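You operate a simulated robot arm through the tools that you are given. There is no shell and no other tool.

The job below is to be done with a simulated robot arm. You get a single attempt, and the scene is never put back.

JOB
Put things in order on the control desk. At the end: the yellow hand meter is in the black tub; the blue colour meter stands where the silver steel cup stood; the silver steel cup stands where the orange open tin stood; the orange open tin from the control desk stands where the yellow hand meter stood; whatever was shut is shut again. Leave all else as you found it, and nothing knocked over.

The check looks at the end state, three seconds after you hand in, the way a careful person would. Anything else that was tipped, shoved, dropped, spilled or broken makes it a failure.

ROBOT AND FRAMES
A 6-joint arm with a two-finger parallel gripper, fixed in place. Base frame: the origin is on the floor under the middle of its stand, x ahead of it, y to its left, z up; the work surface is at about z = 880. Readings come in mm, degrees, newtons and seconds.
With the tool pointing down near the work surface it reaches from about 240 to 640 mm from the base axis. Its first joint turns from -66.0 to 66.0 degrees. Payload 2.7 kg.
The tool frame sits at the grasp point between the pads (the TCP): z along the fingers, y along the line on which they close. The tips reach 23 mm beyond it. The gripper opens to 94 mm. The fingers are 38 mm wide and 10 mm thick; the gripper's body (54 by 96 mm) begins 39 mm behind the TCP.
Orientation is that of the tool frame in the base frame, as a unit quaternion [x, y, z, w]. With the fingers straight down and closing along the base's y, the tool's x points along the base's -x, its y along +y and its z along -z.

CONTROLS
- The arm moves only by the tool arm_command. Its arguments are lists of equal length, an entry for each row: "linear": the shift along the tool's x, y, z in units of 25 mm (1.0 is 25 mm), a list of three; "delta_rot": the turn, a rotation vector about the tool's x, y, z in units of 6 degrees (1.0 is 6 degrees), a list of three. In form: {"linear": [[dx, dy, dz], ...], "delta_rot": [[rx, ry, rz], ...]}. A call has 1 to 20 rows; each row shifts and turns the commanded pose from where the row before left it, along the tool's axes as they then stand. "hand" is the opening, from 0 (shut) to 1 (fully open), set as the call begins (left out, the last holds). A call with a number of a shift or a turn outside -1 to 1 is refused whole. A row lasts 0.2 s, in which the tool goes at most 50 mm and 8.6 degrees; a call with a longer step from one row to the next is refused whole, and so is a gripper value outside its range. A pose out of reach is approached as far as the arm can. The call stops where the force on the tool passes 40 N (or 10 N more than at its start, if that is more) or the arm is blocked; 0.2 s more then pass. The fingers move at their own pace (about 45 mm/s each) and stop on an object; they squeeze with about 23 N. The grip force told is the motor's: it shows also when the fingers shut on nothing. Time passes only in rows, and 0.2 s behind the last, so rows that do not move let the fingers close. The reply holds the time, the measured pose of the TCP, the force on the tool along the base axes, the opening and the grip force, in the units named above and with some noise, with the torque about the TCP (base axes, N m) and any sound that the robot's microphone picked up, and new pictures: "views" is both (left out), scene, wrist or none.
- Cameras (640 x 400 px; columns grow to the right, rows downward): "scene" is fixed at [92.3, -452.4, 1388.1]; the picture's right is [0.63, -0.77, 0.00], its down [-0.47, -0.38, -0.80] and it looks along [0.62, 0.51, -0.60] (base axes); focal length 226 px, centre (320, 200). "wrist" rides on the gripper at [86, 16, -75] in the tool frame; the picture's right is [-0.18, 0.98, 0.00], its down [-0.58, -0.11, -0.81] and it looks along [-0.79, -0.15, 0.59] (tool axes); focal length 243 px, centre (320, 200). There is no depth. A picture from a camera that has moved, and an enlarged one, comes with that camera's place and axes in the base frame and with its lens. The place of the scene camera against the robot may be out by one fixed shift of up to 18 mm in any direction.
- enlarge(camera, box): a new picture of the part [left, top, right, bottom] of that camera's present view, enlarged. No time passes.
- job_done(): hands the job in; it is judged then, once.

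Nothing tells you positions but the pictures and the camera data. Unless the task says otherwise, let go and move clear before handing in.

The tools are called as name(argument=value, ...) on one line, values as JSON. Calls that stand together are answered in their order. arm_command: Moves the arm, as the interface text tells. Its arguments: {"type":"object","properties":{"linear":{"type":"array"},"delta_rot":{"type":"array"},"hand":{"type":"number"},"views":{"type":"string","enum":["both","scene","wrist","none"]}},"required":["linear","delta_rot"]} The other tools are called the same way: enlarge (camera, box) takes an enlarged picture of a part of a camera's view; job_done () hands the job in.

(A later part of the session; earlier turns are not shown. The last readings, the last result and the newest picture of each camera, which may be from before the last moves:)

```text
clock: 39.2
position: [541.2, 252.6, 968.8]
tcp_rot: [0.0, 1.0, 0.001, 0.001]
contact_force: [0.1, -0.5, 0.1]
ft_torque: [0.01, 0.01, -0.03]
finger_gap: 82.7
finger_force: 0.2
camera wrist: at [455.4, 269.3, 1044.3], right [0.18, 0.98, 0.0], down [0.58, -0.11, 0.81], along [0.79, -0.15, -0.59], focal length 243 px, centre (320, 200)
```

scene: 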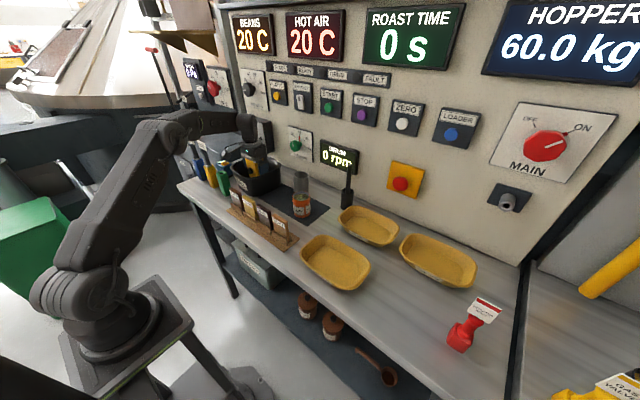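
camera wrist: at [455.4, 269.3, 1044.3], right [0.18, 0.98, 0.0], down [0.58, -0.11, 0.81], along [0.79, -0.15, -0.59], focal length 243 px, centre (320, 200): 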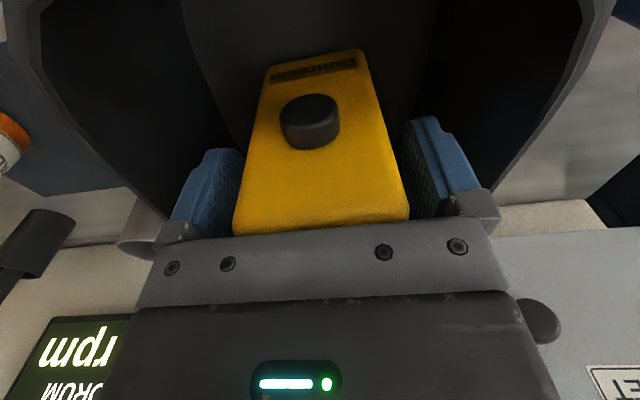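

arm_command(linear=[[0, 0, -0.4], [0, 0, -0.8], [0, 0, -0.8], [0, 0, -0.8], [0, 0, -0.8], [0, 0, -0.8], [0.207, -0.945, 0], [0.207, -0.945, 0], [0.207, -0.945, 0], [0.207, -0.945, 0], [0.207, -0.945, 0], [0.207, -0.945, 0], [0.207, -0.945, 0], [0.207, -0.945, 0], [0.207, -0.945, 0], [0.207, -0.945, 0], [0.207, -0.945, 0]], delta_rot=[[0, 0, 0], [0, 0, 0], [0, 0, 0], [0, 0, 0], [0, 0, 0], [0, 0, 0], [0, 0, 0], [0, 0, 0], [0, 0, 0], [0, 0, 0], [0, 0, 0], [0, 0, 0], [0, 0, 0], [0, 0, 0], [0, 0, 0], [0, 0, 0], [0, 0, 0]], hand=1)

```text
clock: 42.8
position: [481.6, -6.5, 1078.8]
tcp_rot: [0.0, 1.0, 0.0, 0.001]
contact_force: [0.1, -1.5, -0.1]
ft_torque: [-0.04, 0.02, -0.01]
finger_gap: 94.2
finger_force: 0.0
camera wrist: at [395.4, 10.1, 1153.6], right [0.18, 0.98, 0.0], down [0.58, -0.11, 0.81], along [0.79, -0.15, -0.59], focal length 243 px, centre (320, 200)
```

scene: 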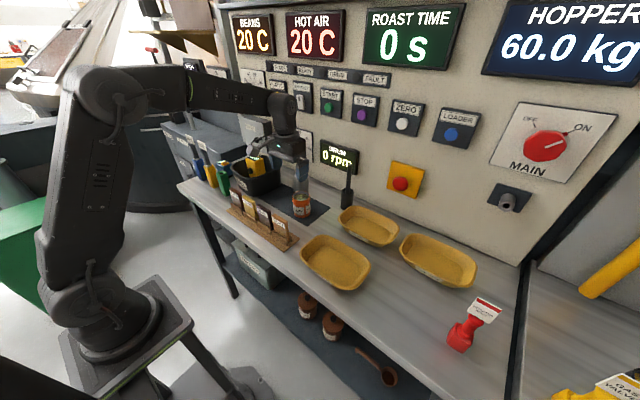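
wrist: 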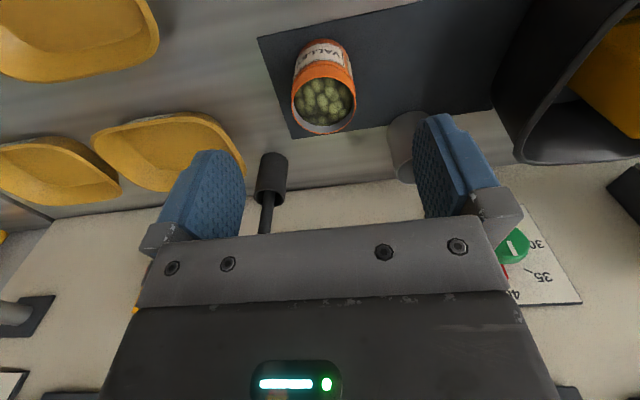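

enlarge(camera="wrist", box=[240, 10, 460, 180])

enlarge(camera="scene", box=[200, 120, 330, 230])

```text
2.35 times, centred on (350, 95) of wrist
camera zoom: at [395.4, 10.1, 1153.6], right [0.18, 0.98, 0.0], down [0.58, -0.11, 0.81], along [0.79, -0.15, -0.59], focal length 571 px, centre (249, 447)
```

zoom: 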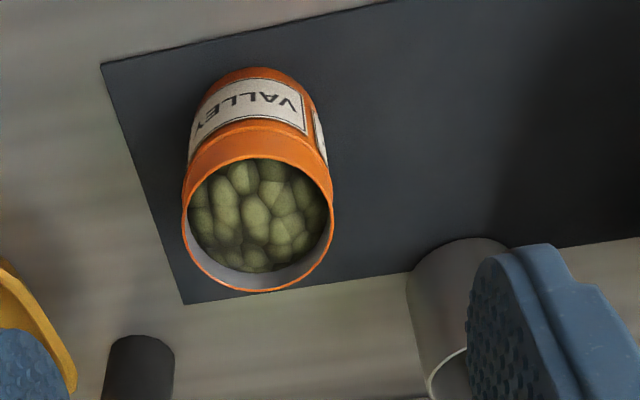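

```text
3.64 times, centred on (265, 175) of scene
camera zoom: at [92.3, -452.4, 1388.1], right [0.63, -0.77, 0.0], down [-0.47, -0.38, -0.8], along [0.62, 0.51, -0.6], focal length 820 px, centre (520, 291)
```

zoom: 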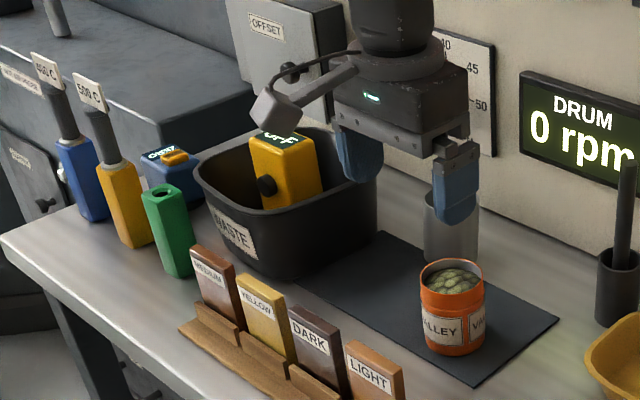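

The yellow meter is standing upright in the tub. The tin is centred at about (522,-11.5), rim z≈953. I'll move over it and check before going down.

arm_command(linear=[[-0.54, -0.07, 0], [-0.54, -0.07, 0], [-0.54, -0.06, 0], [0, 0, 0.9], [0, 0, 0.9], [0, 0, 0.9], [0, 0, 0.8], [0, 0, 0]], delta_rot=[[0, 0, 0], [0, 0, 0], [0, 0, 0], [0, 0, 0], [0, 0, 0], [0, 0, 0], [0, 0, 0], [0, 0, 0]])

```text
clock: 44.6
position: [522.6, -10.6, 993.1]
tcp_rot: [0.0, 1.0, 0.001, 0.0]
contact_force: [-0.4, -0.3, -0.4]
ft_torque: [0.03, -0.01, 0.0]
finger_gap: 94.3
finger_force: 0.0
camera wrist: at [436.1, 6.3, 1067.9], right [0.18, 0.98, 0.0], down [0.58, -0.11, 0.81], along [0.79, -0.15, -0.59], focal length 243 px, centre (320, 200)
```

scene: 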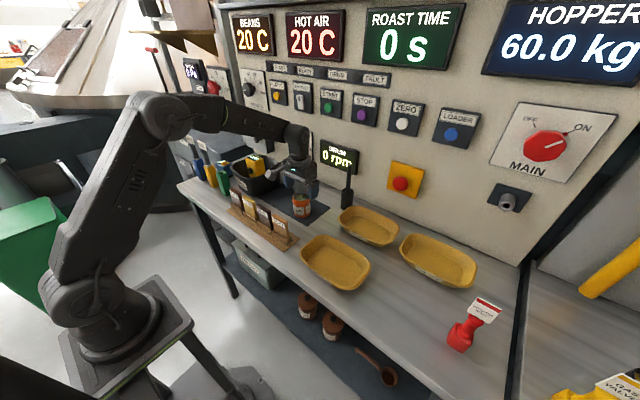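
wrist: 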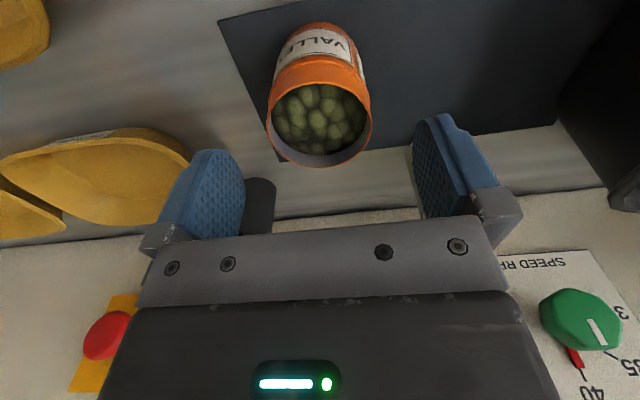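

Aligned. I'll go down to z≈925 and close.

arm_command(linear=[[0.08, 0, 0.6], [0, 0, 0.7], [0, 0, 0.7], [0, 0, 0.5], [0, 0, 0.2], [0, 0, 0]], delta_rot=[[0, 0, 0], [0, 0, 0], [0, 0, 0], [0, 0, 0], [0, 0, 0], [0, 0, 0]], views="wrist")

```text
clock: 46.0
position: [519.7, -9.7, 925.5]
tcp_rot: [0.0, 1.0, 0.001, 0.0]
contact_force: [0.0, -0.2, 0.2]
ft_torque: [0.0, 0.02, -0.03]
finger_gap: 94.0
finger_force: 0.0
camera wrist: at [434.1, 5.4, 1000.2], right [0.18, 0.98, 0.0], down [0.58, -0.11, 0.81], along [0.79, -0.15, -0.59], focal length 243 px, centre (320, 200)
```

wrist: 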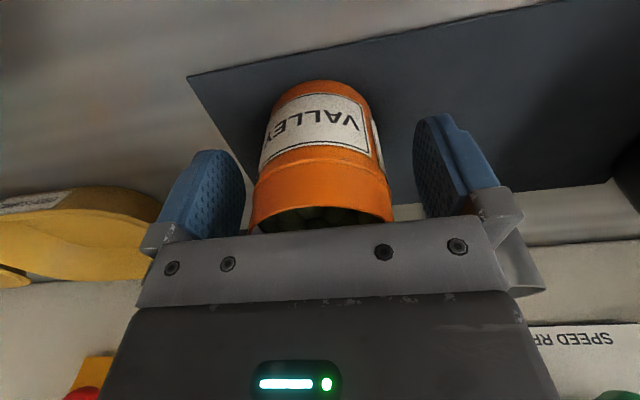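

arm_command(linear=[[0, 0, 0], [0, 0, 0], [0, 0, 0], [0, 0, 0], [0, 0, 0]], delta_rot=[[0, 0, 0], [0, 0, 0], [0, 0, 0], [0, 0, 0], [0, 0, 0]], hand=0, views="wrist")

```text
clock: 47.2
position: [520.0, -11.9, 926.6]
tcp_rot: [0.0, 1.0, 0.001, 0.001]
contact_force: [0.3, 2.0, 0.4]
ft_torque: [0.06, 0.02, -0.04]
finger_gap: 57.5
finger_force: 22.9
camera wrist: at [434.1, 5.4, 1000.5], right [0.18, 0.98, 0.0], down [0.58, -0.11, 0.81], along [0.79, -0.15, -0.59], focal length 243 px, centre (320, 200)
```

wrist: 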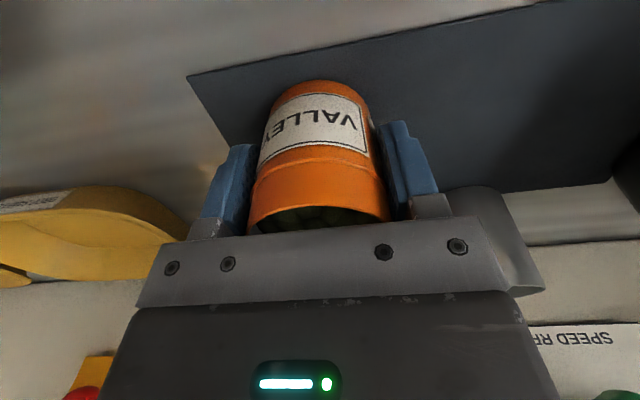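

The tin is held, with a 57.5 mm gap. I'll lift it gently and keep it level.

arm_command(linear=[[0, 0, -0.2], [0, 0, -0.4], [0, 0, -0.6], [0, 0, -0.7], [0, 0, -0.7], [0, 0, -0.5], [0, 0, -0.3], [0, 0, -0.2]], delta_rot=[[0, 0, 0], [0, 0, 0], [0, 0, 0], [0, 0, 0], [0, 0, 0], [0, 0, 0], [0, 0, 0], [0, 0, 0]])

```text
clock: 49.0
position: [521.9, -12.0, 1016.1]
tcp_rot: [0.0, 1.0, 0.001, 0.0]
contact_force: [-0.1, -0.4, -1.1]
ft_torque: [0.01, -0.02, 0.01]
finger_gap: 57.5
finger_force: 23.5
camera wrist: at [435.9, 4.9, 1090.8], right [0.18, 0.98, 0.0], down [0.58, -0.11, 0.81], along [0.79, -0.15, -0.59], focal length 243 px, centre (320, 200)
```

scene: 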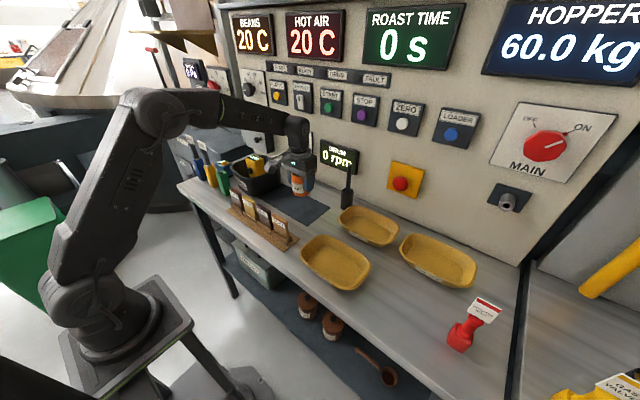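
wrist: 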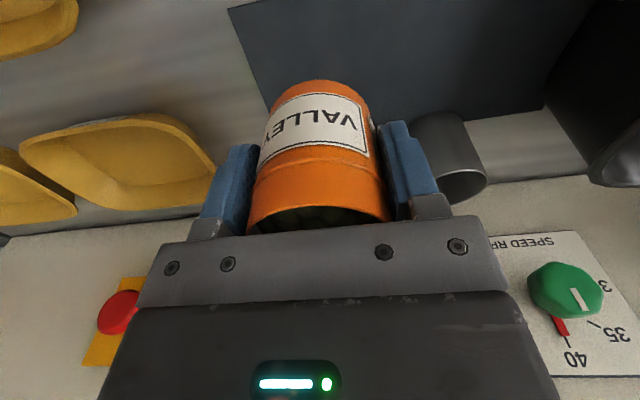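

arm_command(linear=[[0.075, -0.3, 0], [0.15, -0.6, 0], [0.24, -0.95, 0], [0.24, -0.95, 0], [0.24, -0.95, 0], [0.24, -0.95, 0], [0.24, -0.95, 0], [0.24, -0.95, 0], [0.24, -0.95, 0], [0.24, -0.95, 0], [0.24, -0.95, 0], [0.24, -0.95, 0], [0.24, -0.95, 0], [0.24, -0.95, 0], [0.24, -0.95, 0], [0.24, -0.95, 0], [0.24, -0.95, 0], [0.24, -0.95, 0], [0.15, -0.6, 0], [0.1, -0.4, 0]], delta_rot=[[0, 0, 0], [0, 0, 0], [0, 0, 0], [0, 0, 0], [0, 0, 0], [0, 0, 0], [0, 0, 0], [0, 0, 0], [0, 0, 0], [0, 0, 0], [0, 0, 0], [0, 0, 0], [0, 0, 0], [0, 0, 0], [0, 0, 0], [0, 0, 0], [0, 0, 0], [0, 0, 0], [0, 0, 0], [0, 0, 0]])

```text
clock: 53.2
position: [411.3, -440.3, 1014.5]
tcp_rot: [-0.001, 1.0, 0.0, 0.0]
contact_force: [-0.1, -0.2, -1.2]
ft_torque: [-0.03, 0.02, 0.02]
finger_gap: 57.4
finger_force: 22.9
camera wrist: at [326.5, -423.7, 1089.4], right [0.18, 0.98, 0.0], down [0.58, -0.11, 0.81], along [0.79, -0.15, -0.59], focal length 243 px, centre (320, 200)
```

scene: 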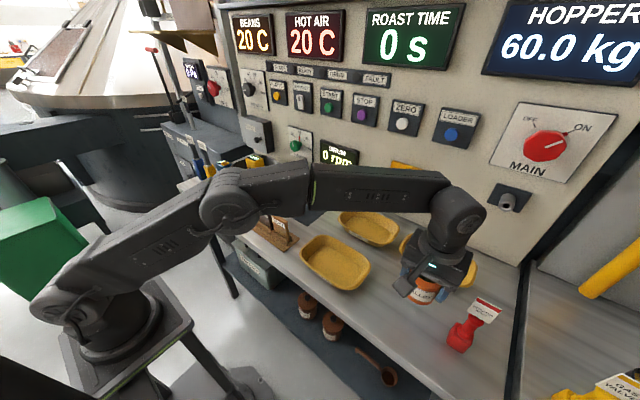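
wrist: 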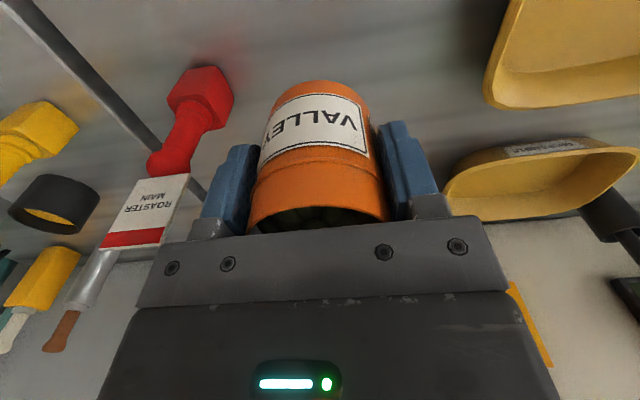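

I'm over the meter's old spot and will lower the tin carefully.

arm_command(linear=[[0, 0, 0.4], [0, 0, 0.7], [0, 0, 0.7], [0, 0, 0.7], [0, 0, 0.5], [0, 0, 0.25], [0, 0, 0.1], [0, 0, 0]], delta_rot=[[0, 0, 0], [0, 0, 0], [0, 0, 0], [0, 0, 0], [0, 0, 0], [0, 0, 0], [0, 0, 0], [0, 0, 0]], views="none")

arm_command(linear=[[0, 0, 0.06], [0, 0, 0]], delta_rot=[[0, 0, 0], [0, 0, 0]], views="none")

```text
clock: 55.0
position: [412.4, -438.5, 931.6]
tcp_rot: [0.0, 1.0, 0.001, 0.0]
contact_force: [-0.3, -0.1, -0.5]
ft_torque: [0.01, -0.01, -0.05]
finger_gap: 57.6
finger_force: 23.2
```

```text
clock: 55.6
position: [412.8, -438.9, 931.9]
tcp_rot: [0.0, 1.0, 0.001, 0.001]
contact_force: [0.6, 0.2, -0.4]
ft_torque: [0.0, -0.01, 0.02]
finger_gap: 57.5
finger_force: 23.2
```

arm_command(linear=[[0, 0, 0.1], [0, 0, 0]], delta_rot=[[0, 0, 0], [0, 0, 0]], views="none")

arm_command(linear=[[0, 0, 0.06], [0, 0, 0]], delta_rot=[[0, 0, 0], [0, 0, 0]], views="none")

```text
clock: 56.2
position: [412.6, -440.8, 928.8]
tcp_rot: [0.0, 1.0, 0.001, 0.0]
contact_force: [1.0, -0.1, -1.0]
ft_torque: [0.01, 0.02, 0.01]
finger_gap: 57.5
finger_force: 22.6
```

```text
clock: 56.8
position: [412.3, -440.1, 926.5]
tcp_rot: [0.0, 1.0, 0.001, 0.001]
contact_force: [0.1, 0.2, -1.7]
ft_torque: [0.01, -0.02, -0.02]
finger_gap: 57.5
finger_force: 23.3
```

arm_command(linear=[[0, 0, 0.05], [0, 0, 0]], delta_rot=[[0, 0, 0], [0, 0, 0]], views="none")

```text
clock: 57.4
position: [411.9, -439.7, 924.0]
tcp_rot: [0.0, 1.0, 0.0, 0.001]
contact_force: [0.2, -0.1, -2.1]
ft_torque: [-0.03, 0.0, -0.02]
finger_gap: 57.3
finger_force: 23.5
```

arm_command(linear=[[0, 0, 0.05], [0, 0, 0]], delta_rot=[[0, 0, 0], [0, 0, 0]], views="none")

```text
clock: 58.0
position: [414.2, -439.6, 922.3]
tcp_rot: [0.0, 1.0, 0.002, 0.001]
contact_force: [-0.1, 0.1, -1.8]
ft_torque: [-0.01, 0.0, 0.02]
finger_gap: 57.4
finger_force: 22.3
```

arm_command(linear=[[0, 0, 0.05], [0, 0, 0]], delta_rot=[[0, 0, 0], [0, 0, 0]], views="both")

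enlarge(camera="scene", box=[380, 230, 500, 340])

```text
clock: 58.6
position: [412.1, -439.1, 922.8]
tcp_rot: [0.001, 1.0, 0.0, 0.001]
contact_force: [-1.8, 3.0, 7.9]
ft_torque: [0.19, 0.23, -0.03]
finger_gap: 57.5
finger_force: 22.6
camera wrist: at [327.3, -423.5, 997.3], right [0.18, 0.98, 0.0], down [0.58, -0.11, 0.81], along [0.79, -0.15, -0.59], focal length 243 px, centre (320, 200)
```

scene: 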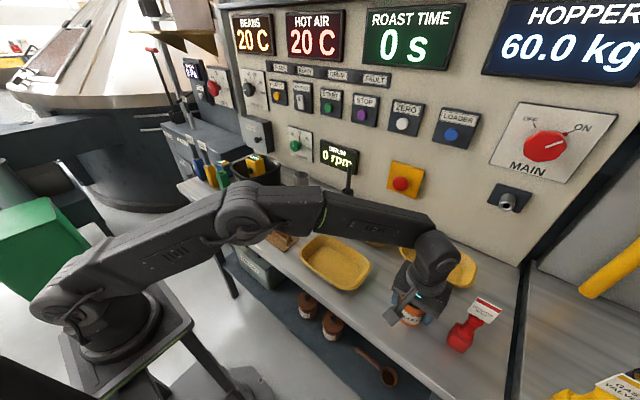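
wrist: 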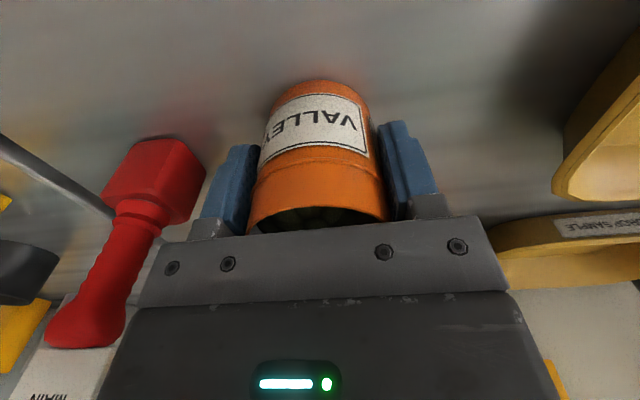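

```text
3.64 times, centred on (440, 285) of scene
camera zoom: at [92.1, -452.2, 1388.2], right [0.63, -0.77, 0.0], down [-0.47, -0.38, -0.8], along [0.62, 0.51, -0.6], focal length 820 px, centre (-116, -109)
```

zoom: 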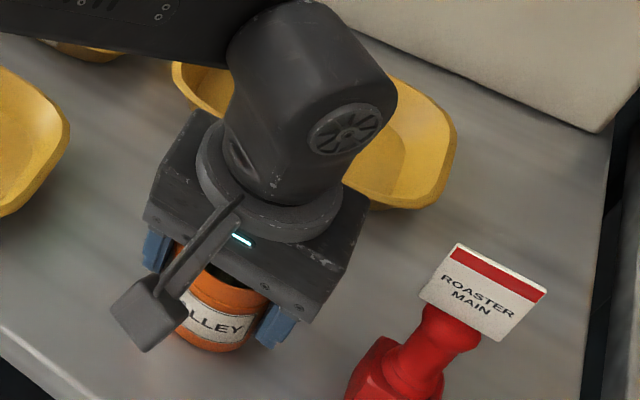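

Contact with the table at z≈922. I'll release the tin with a part opening.

arm_command(linear=[[0, 0, 0], [0, 0, 0], [0, 0, 0]], delta_rot=[[0, 0, 0], [0, 0, 0], [0, 0, 0]], hand=0.88, views="wrist")

```text
clock: 59.4
position: [413.3, -440.7, 920.5]
tcp_rot: [0.001, 1.0, 0.001, 0.0]
contact_force: [0.2, -0.1, 0.4]
ft_torque: [-0.04, 0.02, -0.02]
finger_gap: 82.7
finger_force: 0.0
camera wrist: at [327.2, -423.5, 996.2], right [0.18, 0.98, 0.0], down [0.58, -0.11, 0.81], along [0.79, -0.15, -0.59], focal length 243 px, centre (320, 200)
```

wrist: 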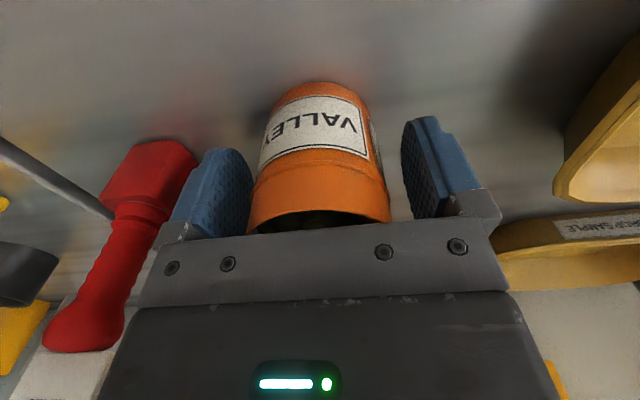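

arm_command(linear=[[0, 0, -0.4], [0, 0, -0.8], [0, 0, -0.8], [0, 0, -1], [0, 0, -1], [-0.24, 1, 0], [-0.24, 1, 0], [-0.24, 1, 0], [-0.24, 1, 0], [-0.24, 1, 0], [-0.24, 1, 0], [-0.24, 1, 0], [-0.24, 1, 0], [-0.24, 1, 0], [-0.24, 1, 0], [-0.24, 1, 0], [-0.24, 1, 0], [-0.24, 1, 0], [-0.24, 1, 0], [-0.24, 1, 0]], delta_rot=[[0, 0, 0], [0, 0, 0], [0, 0, 0], [0, 0, 0], [0, 0, 0], [0, 0, 0], [0, 0, 0], [0, 0, 0], [0, 0, 0], [0, 0, 0], [0, 0, 0], [0, 0, 0], [0, 0, 0], [0, 0, 0], [0, 0, 0], [0, 0, 0], [0, 0, 0], [0, 0, 0], [0, 0, 0], [0, 0, 0]], views="scene")

arm_command(linear=[[-0.2, 1, 0], [-0.2, 1, 0], [-0.2, 1, 0], [-0.2, 1, 0], [-0.2, 1, 0], [-0.2, 1, 0], [0, 0.3, 0], [0, 0, 0]], delta_rot=[[0, 0, 0], [0, 0, 0], [0, 0, 0], [0, 0, 0], [0, 0, 0], [0, 0, 0], [0, 0, 0], [0, 0, 0]], views="both", hand=1)

```text
clock: 63.6
position: [501.9, -62.8, 1026.4]
tcp_rot: [0.0, 1.0, 0.001, 0.001]
contact_force: [-0.3, -0.5, 0.3]
ft_torque: [0.0, -0.01, 0.0]
finger_gap: 82.6
finger_force: 0.1
```

scene: 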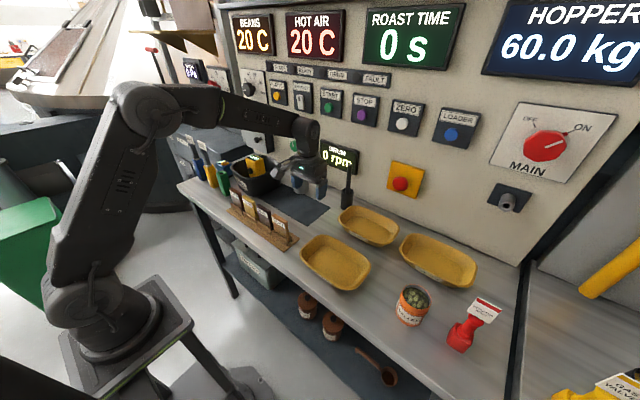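

```text
clock: 65.4
position: [533.9, 93.6, 1022.5]
tcp_rot: [0.0, 1.0, 0.0, 0.001]
contact_force: [0.1, -0.7, 0.3]
ft_torque: [0.03, 0.0, -0.01]
finger_gap: 94.0
finger_force: 0.0
camera wrist: at [448.0, 109.6, 1096.8], right [0.18, 0.98, 0.0], down [0.58, -0.11, 0.81], along [0.79, -0.15, -0.59], focal length 243 px, centre (320, 200)
```

scene: 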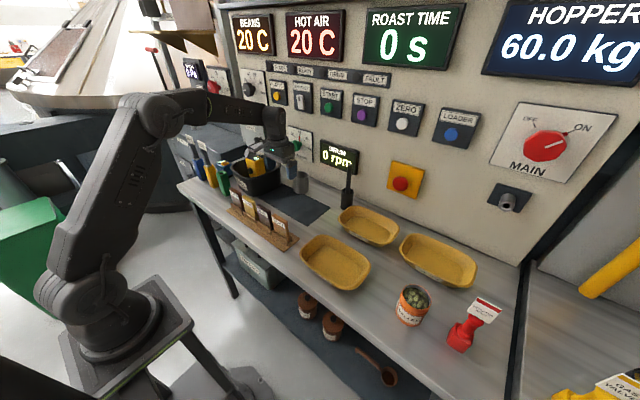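
wrist: 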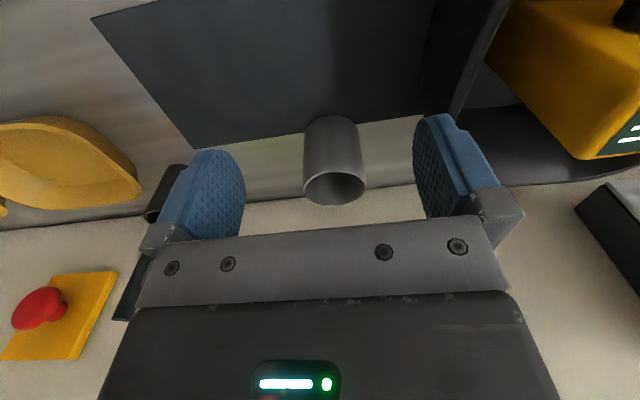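

The tin stands where the meter was. Next I'll measure the cup from close up.

enlarge(camera="wrist", box=[250, 90, 420, 220])

```text
3.08 times, centred on (335, 155) of wrist
camera zoom: at [448.0, 109.6, 1096.8], right [0.18, 0.98, 0.0], down [0.58, -0.11, 0.81], along [0.79, -0.15, -0.59], focal length 746 px, centre (274, 338)
```

zoom: 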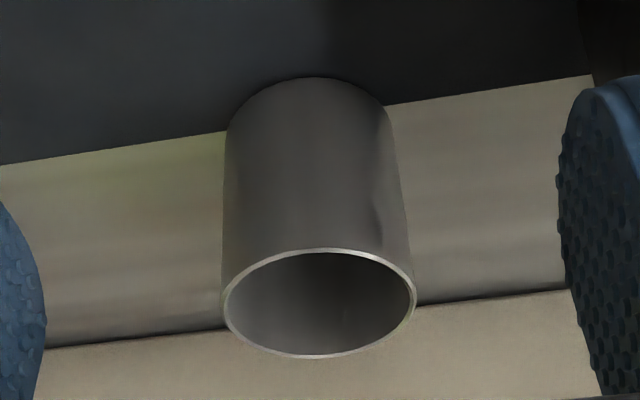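

The cup's centre is at (625,90.5), rim z≈952. I'll lower in front of it and slide in at grasp height with the fingers on either side.

arm_command(linear=[[0, -0.12, 0.8], [0, 0, 0.8], [0, 0, 0.8], [0, 0, 0.8], [0, 0, 0.7], [0, 0, 0]], delta_rot=[[0, 0, 0], [0, 0, 0], [0, 0, 0], [0, 0, 0], [0, 0, 0], [0, 0, 0]])

```text
clock: 66.8
position: [533.0, 89.0, 925.1]
tcp_rot: [0.0, 1.0, 0.001, 0.001]
contact_force: [-1.0, 0.0, -0.4]
ft_torque: [-0.01, 0.04, 0.02]
finger_gap: 93.9
finger_force: 0.1
camera wrist: at [447.2, 105.5, 999.4], right [0.18, 0.98, 0.0], down [0.58, -0.11, 0.81], along [0.79, -0.15, -0.59], focal length 243 px, centre (320, 200)
```

scene: 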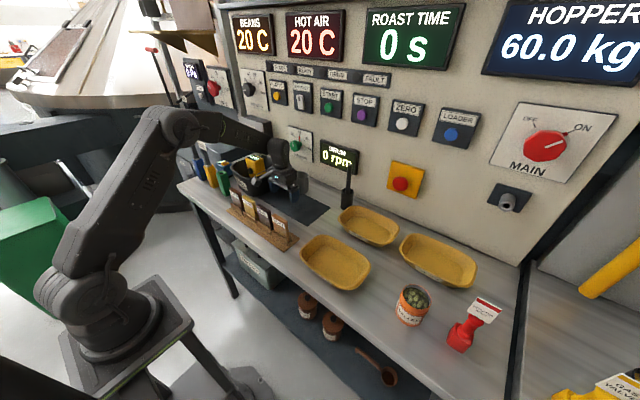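
wrist: 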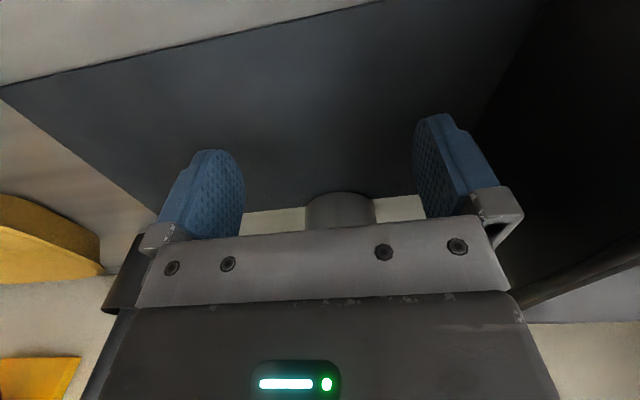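

arm_command(linear=[[-0.6, 0.02, 0], [-0.6, 0.02, 0], [-0.6, 0, 0], [-0.6, 0, 0], [-0.4, 0, 0], [0, 0, 0]], delta_rot=[[0, 0, 0], [0, 0, 0], [0, 0, 0], [0, 0, 0], [0, 0, 0], [0, 0, 0]])

```text
clock: 68.2
position: [601.4, 89.3, 925.6]
tcp_rot: [-0.001, 1.0, 0.001, 0.001]
contact_force: [0.2, -0.6, -0.6]
ft_torque: [0.0, -0.01, 0.01]
finger_gap: 94.2
finger_force: 0.0
camera wrist: at [516.7, 106.9, 1000.6], right [0.18, 0.98, 0.0], down [0.58, -0.11, 0.81], along [0.79, -0.15, -0.59], focal length 243 px, centre (320, 200)
```

scene: 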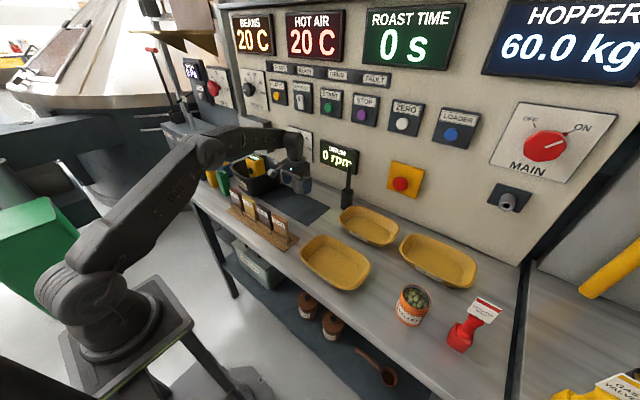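
wrist: 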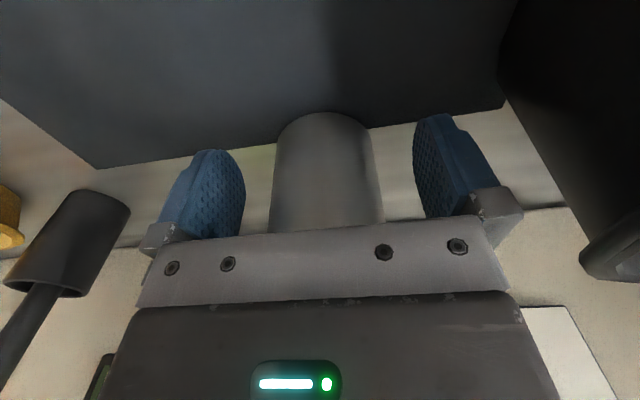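

The cup sits centred between the fingers. I'll slide the last 22 mm.

arm_command(linear=[[-0.45, 0, 0], [-0.45, 0, 0], [0, 0, 0], [0, 0, 0]], delta_rot=[[0, 0, 0], [0, 0, 0], [0, 0, 0], [0, 0, 0]], views="wrist")

```text
clock: 69.2
position: [625.9, 91.1, 926.0]
tcp_rot: [0.0, 1.0, 0.001, 0.0]
contact_force: [0.3, 0.7, 0.3]
ft_torque: [-0.03, 0.0, -0.01]
finger_gap: 94.0
finger_force: 0.1
camera wrist: at [539.6, 107.0, 1000.7], right [0.18, 0.98, 0.0], down [0.58, -0.11, 0.81], along [0.79, -0.15, -0.59], focal length 243 px, centre (320, 200)
```

wrist: 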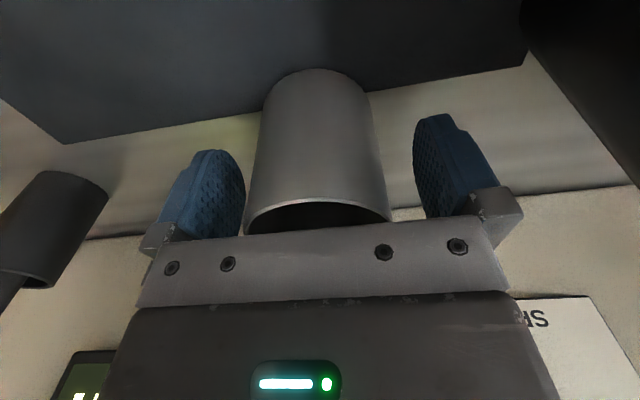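

arm_command(linear=[[0, 0, 0], [0, 0, 0], [0, 0, 0], [0, 0, 0], [0, 0, 0]], delta_rot=[[0, 0, 0], [0, 0, 0], [0, 0, 0], [0, 0, 0], [0, 0, 0]], hand=0, views="wrist")

```text
clock: 70.4
position: [625.6, 90.4, 925.9]
tcp_rot: [0.0, 1.0, 0.001, 0.001]
contact_force: [-0.2, -1.7, 0.1]
ft_torque: [-0.04, 0.0, 0.0]
finger_gap: 58.2
finger_force: 22.6
camera wrist: at [539.5, 107.0, 1000.8], right [0.18, 0.98, 0.0], down [0.58, -0.11, 0.81], along [0.79, -0.15, -0.59], focal length 243 px, centre (320, 200)
```

wrist: 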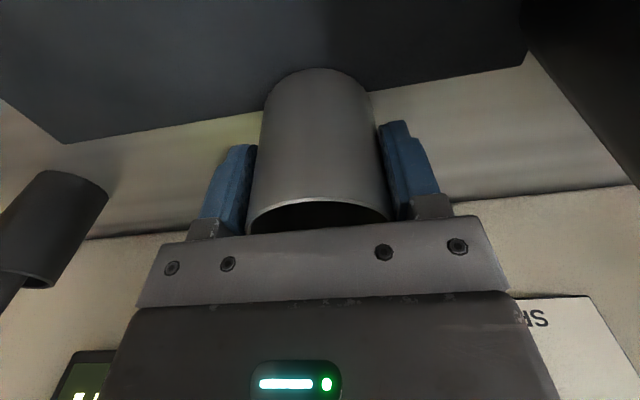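

The cup is held, with a 58 mm gap. I'll lift it, draw it back and bring it over the tin's old spot.

arm_command(linear=[[0, 0, -0.3], [0, 0, -0.5], [0, 0, -0.6], [0.5, 0, -0.6], [0.6, -0.4, -0.4], [0.6, -0.7, 0], [0.6, -0.7, 0], [0.6, -0.7, 0], [0.6, -0.7, 0], [0.4, -0.5, 0], [0.2, -0.34, 0], [0, 0, 0]], delta_rot=[[0, 0, 0], [0, 0, 0], [0, 0, 0], [0, 0, 0], [0, 0, 0], [0, 0, 0], [0, 0, 0], [0, 0, 0], [0, 0, 0], [0, 0, 0], [0, 0, 0], [0, 0, 0]])

```text
clock: 73.0
position: [524.6, -11.8, 985.3]
tcp_rot: [0.0, 1.0, 0.001, 0.0]
contact_force: [0.5, -0.3, -0.1]
ft_torque: [-0.02, 0.01, 0.0]
finger_gap: 58.2
finger_force: 23.1
camera wrist: at [437.6, 5.0, 1060.4], right [0.18, 0.98, 0.0], down [0.58, -0.11, 0.81], along [0.79, -0.15, -0.59], focal length 243 px, centre (320, 200)
```

scene: 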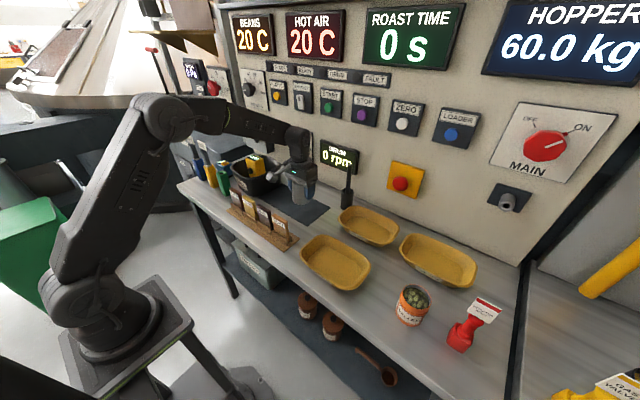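
wrist: 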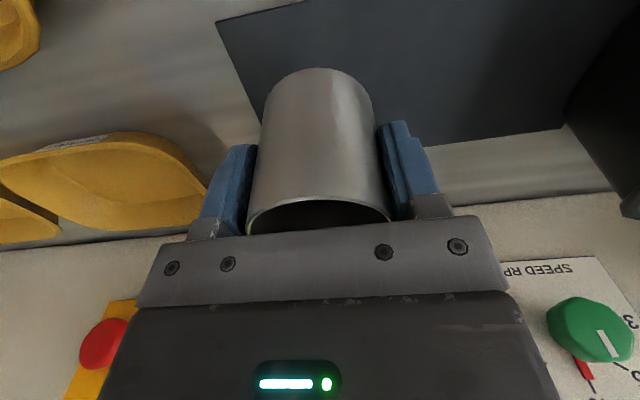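

arm_command(linear=[[0, 0, 0.4], [0, 0, 0.6], [0, 0, 0.6], [0, 0, 0.35], [0, 0, 0.15], [0, 0, 0]], delta_rot=[[0, 0, 0], [0, 0, 0], [0, 0, 0], [0, 0, 0], [0, 0, 0], [0, 0, 0]], views="none")

arm_command(linear=[[0, 0, 0.06], [0, 0, 0]], delta_rot=[[0, 0, 0], [0, 0, 0]], views="none")

```text
clock: 74.4
position: [524.5, -11.1, 931.4]
tcp_rot: [0.0, 1.0, 0.0, 0.001]
contact_force: [-0.6, 0.1, -0.5]
ft_torque: [-0.02, -0.03, 0.01]
finger_gap: 57.8
finger_force: 23.2
```

```text
clock: 75.0
position: [524.9, -11.2, 929.8]
tcp_rot: [0.0, 1.0, 0.001, 0.002]
contact_force: [0.4, -0.1, -0.8]
ft_torque: [-0.04, -0.01, 0.04]
finger_gap: 58.0
finger_force: 22.5
```

arm_command(linear=[[0, 0, 0.05], [0, 0, 0]], delta_rot=[[0, 0, 0], [0, 0, 0]], views="none")

arm_command(linear=[[0, 0, 0.05], [0, 0, 0]], delta_rot=[[0, 0, 0], [0, 0, 0]], views="none")

```text
clock: 75.6
position: [525.4, -12.1, 930.8]
tcp_rot: [0.0, 1.0, -0.001, 0.002]
contact_force: [-1.3, -1.8, 4.6]
ft_torque: [-0.11, -0.05, -0.09]
finger_gap: 58.0
finger_force: 23.1
```

```text
clock: 76.2
position: [523.9, -11.5, 929.8]
tcp_rot: [0.0, 1.0, 0.0, 0.003]
contact_force: [1.9, -3.1, 9.1]
ft_torque: [-0.12, -0.31, -0.09]
finger_gap: 58.0
finger_force: 23.1
```

Contact on the mat at z≈930. I'll release the cup.

arm_command(linear=[[0, 0, 0], [0, 0, 0], [0, 0, 0]], delta_rot=[[0, 0, 0], [0, 0, 0], [0, 0, 0]], hand=0.95, views="both")

enlarge(camera="scene", box=[220, 130, 350, 230])

```text
clock: 77.0
position: [524.0, -12.2, 928.6]
tcp_rot: [-0.001, 1.0, 0.001, 0.0]
contact_force: [0.0, 0.4, -0.1]
ft_torque: [0.01, -0.01, -0.02]
finger_gap: 89.2
finger_force: 0.0
camera wrist: at [437.2, 5.4, 1003.3], right [0.18, 0.98, 0.0], down [0.58, -0.11, 0.81], along [0.79, -0.15, -0.59], focal length 243 px, centre (320, 200)
```

scene: 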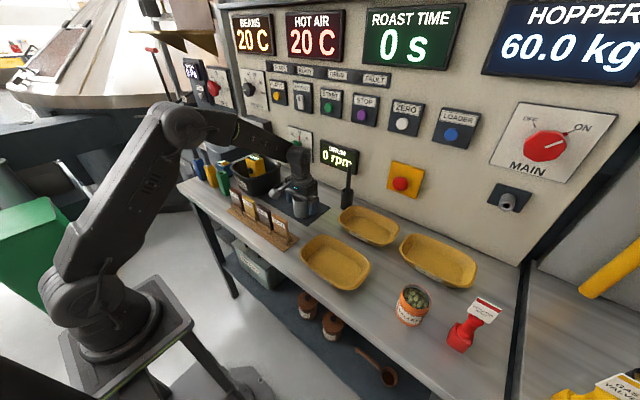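
wrist: 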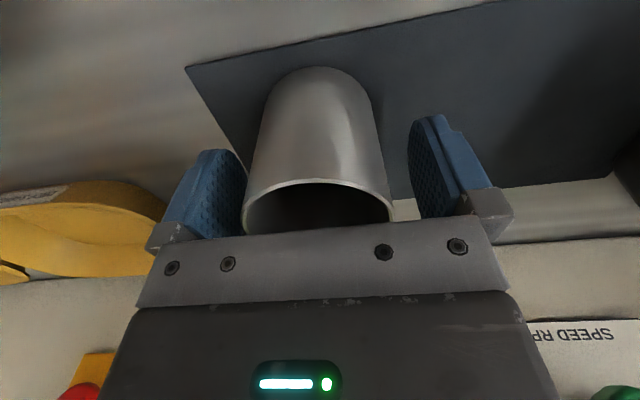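

```text
4.00 times, centred on (285, 180) of scene
camera zoom: at [92.3, -452.4, 1388.1], right [0.63, -0.77, 0.0], down [-0.47, -0.38, -0.8], along [0.62, 0.51, -0.6], focal length 903 px, centre (460, 280)
```

zoom: 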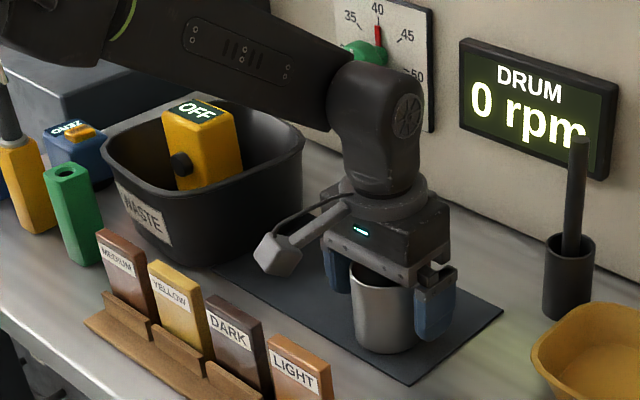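

The cup settled flat on the tin's spot. It had been leaning slightly on the mat's edge at its old place. I'll back out upward and get a good view of the blue meter with the gripper turned 90°.

arm_command(linear=[[0, 0, -0.4], [0, 0, -0.8], [0, 0, -1], [0, 0, -1], [0, 0, -1], [0.109, 0.946, -0.26], [0.109, 0.946, -0.26], [0.109, 0.946, -0.26], [0.109, 0.946, -0.26], [0.109, 0.946, -0.26], [0.109, 0.946, -0.26], [0.109, 0.946, -0.26], [0.109, 0.946, -0.26], [0.109, 0.946, -0.26], [0.109, 0.946, -0.26], [0.109, 0.946, -0.26], [0.109, 0.946, -0.26], [0.109, 0.946, -0.26], [0.109, 0.946, -0.26]], delta_rot=[[0, 0, 0], [0, 0, 0], [0, 0, 0], [0, 0, 0], [0, 0, 0], [0, 0, 0], [0, 0, 0], [0, 0, 0], [0, 0, 0], [0, 0, 0], [0, 0, 0], [0, 0, 0], [0, 0, 0], [0, 0, 0], [0, 0, 0], [0, 0, 0], [0, 0, 0], [0, 0, 0], [0, 0, 0]], views="scene")

arm_command(linear=[[0, 0, 0], [0, 0, 0], [0, 0, 0], [0, 0, 0], [0, 0, 0], [0, 0, 0], [0, 0, 0], [0, 0, 0], [0, 0, 0], [0, 0, 0], [0, 0, 0], [0, 0, 0], [0, 0, 0], [0, 0, 0], [0, 0, 0]], delta_rot=[[0, 0, -1], [0, 0, -1], [0, 0, -1], [0, 0, -1], [0, 0, -1], [0, 0, -1], [0, 0, -1], [0, 0, -1], [0, 0, -1], [0, 0, -1], [0, 0, -1], [0, 0, -1], [0, 0, -1], [0, 0, -1], [0, 0, -1]], views="both")

```text
clock: 81.0
position: [484.6, 320.4, 1124.4]
tcp_rot: [0.0, 1.0, 0.001, 0.001]
contact_force: [0.1, -0.5, -0.5]
ft_torque: [0.01, 0.01, 0.01]
finger_gap: 89.3
finger_force: 0.2
```

scene: 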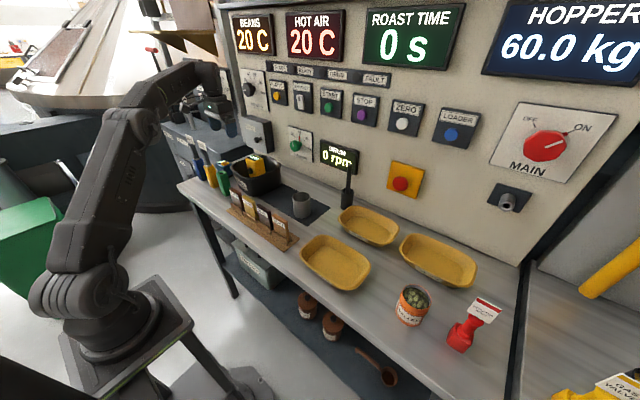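

```text
clock: 84.2
position: [484.3, 319.8, 1123.7]
tcp_rot: [0.708, -0.706, 0.0, -0.001]
contact_force: [0.3, -0.5, -0.2]
ft_torque: [0.01, 0.01, 0.0]
finger_gap: 89.1
finger_force: 0.1
camera wrist: at [469.7, 233.4, 1199.5], right [-0.98, 0.18, 0.0], down [0.11, 0.58, 0.81], along [0.15, 0.79, -0.59], focal length 243 px, centre (320, 200)
```

scene: 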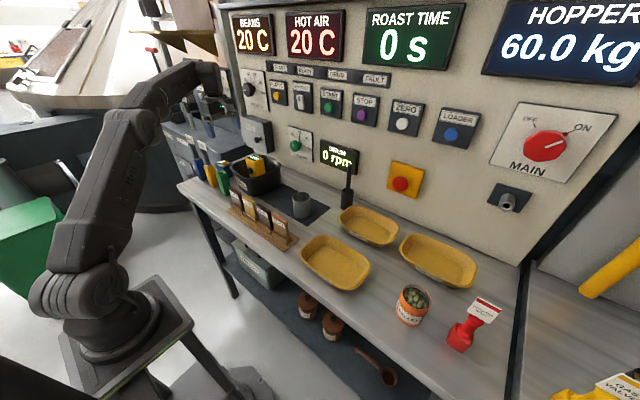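
wrist: 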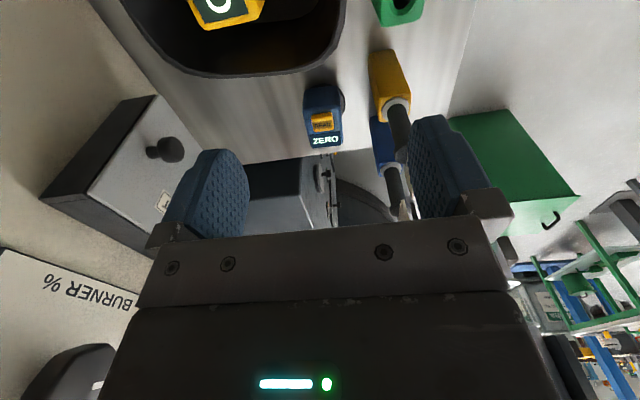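

Great view of the blue meter. I'll enlarge it.

enlarge(camera="wrist", box=[240, 40, 440, 190])

enlarge(camera="wrist", box=[290, 70, 360, 160])

enlarge(camera="scene", box=[170, 130, 270, 210])

```text
2.67 times, centred on (340, 115) of wrist
camera zoom: at [469.7, 233.4, 1199.5], right [-0.98, 0.18, 0.0], down [0.11, 0.58, 0.81], along [0.15, 0.79, -0.59], focal length 647 px, centre (267, 427)
```

zoom: 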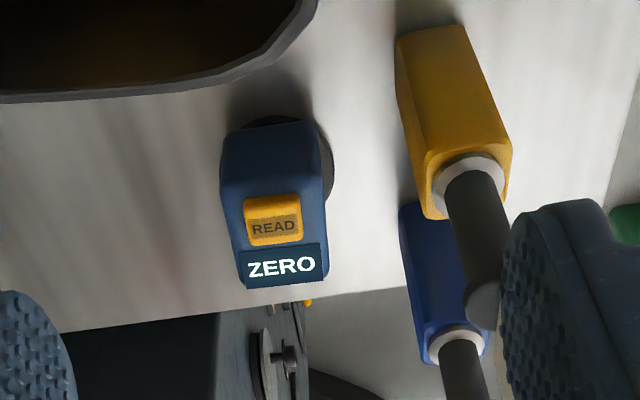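

```text
4.44 times, centred on (325, 115) of wrist
camera zoom: at [469.7, 233.4, 1199.5], right [-0.98, 0.18, 0.0], down [0.11, 0.58, 0.81], along [0.15, 0.79, -0.59], focal length 1078 px, centre (298, 578)
```

zoom: 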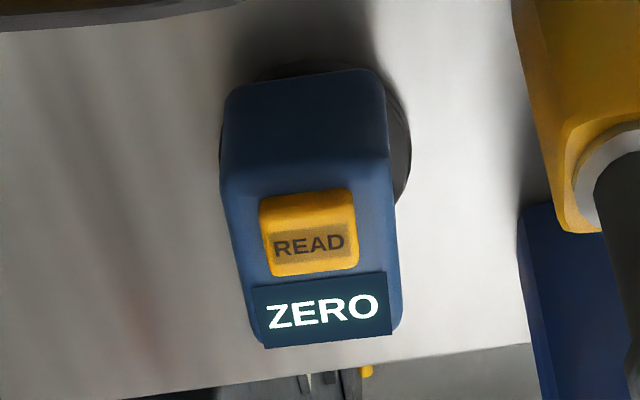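

```text
5.00 times, centred on (220, 170) of scene
camera zoom: at [92.3, -452.4, 1388.1], right [0.63, -0.77, 0.0], down [-0.47, -0.38, -0.8], along [0.62, 0.51, -0.6], focal length 1128 px, centre (820, 350)
```

zoom: 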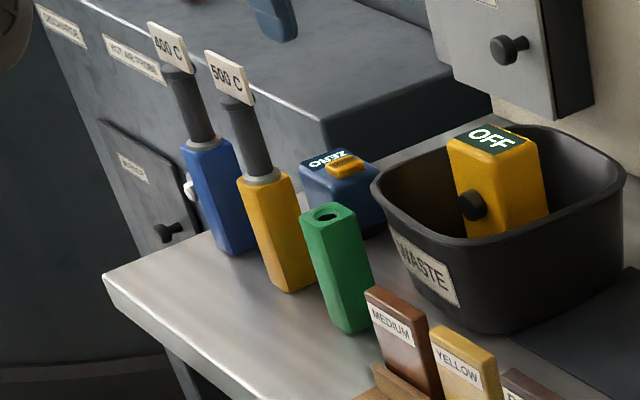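

The blue meter's body spans x 476–521 and y 398–455, top z≈942, on a round foot of about 60 mm. I'll grip it along x, leaning the tool about 12° toward +y for reach and keeping the camera on the free +y side. That means turning the wrist to the opposite yaw.

arm_command(linear=[[0, 0, 0], [0, 0, 0], [0, 0, 0], [0, 0, 0], [0, 0, 0], [0, 0, 0], [0, 0, 0], [0, 0, 0], [0, 0, 0], [0, 0, 0], [0, 0, 0], [0, 0, 0], [0, 0, 0], [0, 0, 0], [0, 0, 0], [0, 0, 0], [0, 0, 0], [0, 0, 0], [0, 0, 0], [0, 0, 0]], delta_rot=[[0, 0, 1], [0, 0, 1], [0, 0, 1], [0, 0, 1], [0, 0, 1], [0, 0, 1], [0, 0, 1], [0, 0, 1], [0, 0, 1], [0, 0, 1], [0, 0, 1], [0, 0, 1], [0, 0, 1], [0, 0, 1], [0, 0, 1], [0, 0, 1], [0, 0, 1], [0, 0, 1], [0, 0, 1], [0, 0, 1]], views="none")

arm_command(linear=[[0, 0, 0], [0, 0, 0], [0, 0, 0], [0, 0, 0], [0, 0, 0], [0, 0, 0], [0, 0, 0], [0, 0, 0], [0, 0, 0], [0, 0, 0], [0, 0, 0], [0, 0, 0]], delta_rot=[[0, 0, 1], [0, 0, 1], [0, 0, 1], [0, 0, 1], [0, 0, 1], [0, 0, 1], [0, 0, 1], [0, 0, 1], [0, 0, 1], [0, 0, 1], [0, 1, 0], [0, 1, 0]], views="both")

```text
clock: 88.4
position: [485.2, 319.0, 1126.0]
tcp_rot: [0.26, 0.966, 0.001, 0.0]
contact_force: [0.1, 0.2, 0.9]
ft_torque: [0.0, 0.0, -0.02]
finger_gap: 89.4
finger_force: 0.1
```

```text
clock: 91.0
position: [485.0, 320.6, 1125.5]
tcp_rot: [0.703, 0.703, 0.075, -0.075]
contact_force: [-0.1, -0.6, 0.8]
ft_torque: [0.05, -0.02, -0.01]
finger_gap: 88.9
finger_force: 0.1
camera wrist: at [502.0, 389.5, 1216.2], right [0.98, -0.18, -0.04], down [-0.11, -0.74, 0.67], along [-0.15, -0.65, -0.75], focal length 243 px, centre (320, 200)
```

scene: 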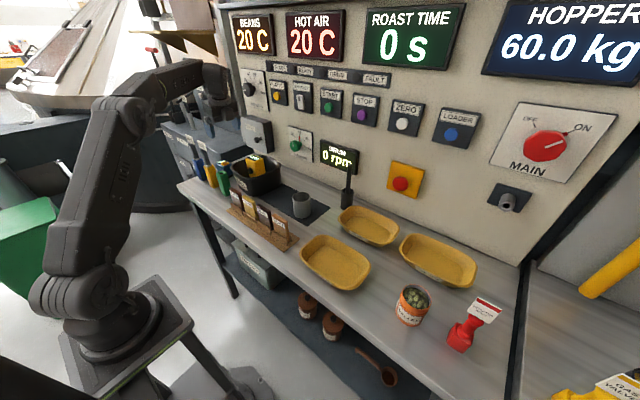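
wrist: 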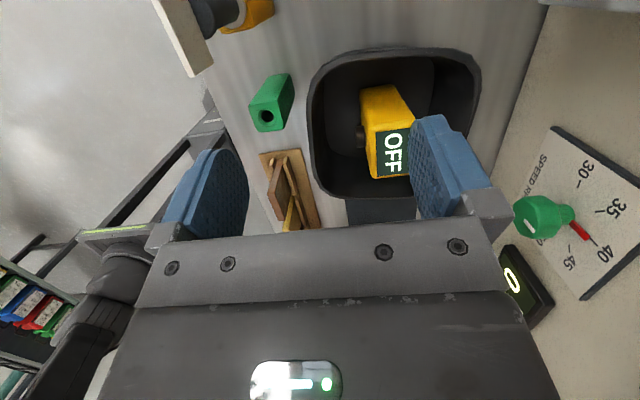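

The orientation is reachable. I'll narrow the gap to about 70 mm, shift to x=499, and approach the blue meter diagonally, stopping part way to check clearance.

arm_command(linear=[[0, 0.56, 0], [0, 0, 0], [0.35, 0, 0.79], [0.35, 0, 0.79], [0.35, 0, 0.79], [0.35, 0, 0.79], [0, 0, 0]], delta_rot=[[0, 0, 0], [0, 0, 0], [0, 0, 0], [0, 0, 0], [0, 0, 0], [0, 0, 0], [0, 0, 0]], hand=0.75)

```text
clock: 92.6
position: [499.4, 372.1, 1054.4]
tcp_rot: [0.703, 0.703, 0.076, -0.074]
contact_force: [0.3, 0.7, 0.3]
ft_torque: [0.0, -0.03, 0.05]
finger_gap: 70.4
finger_force: 0.0
camera wrist: at [516.5, 440.5, 1144.5], right [0.98, -0.18, -0.04], down [-0.11, -0.74, 0.67], along [-0.15, -0.65, -0.74], focal length 243 px, centre (320, 200)
```

scene: 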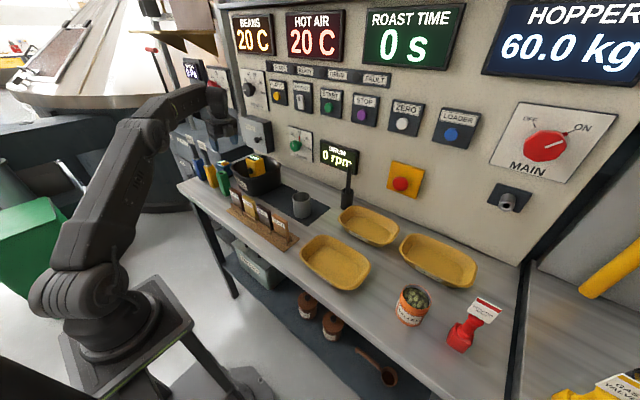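
wrist: 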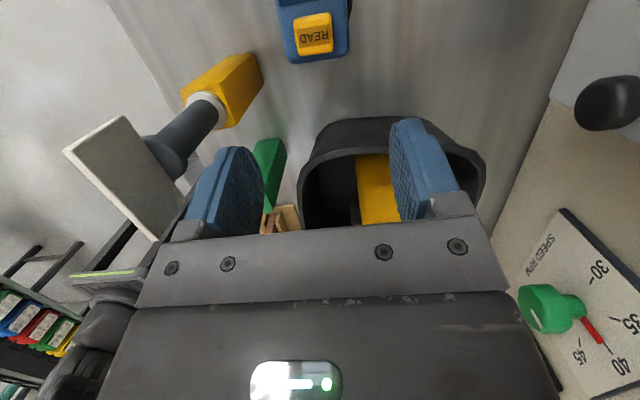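

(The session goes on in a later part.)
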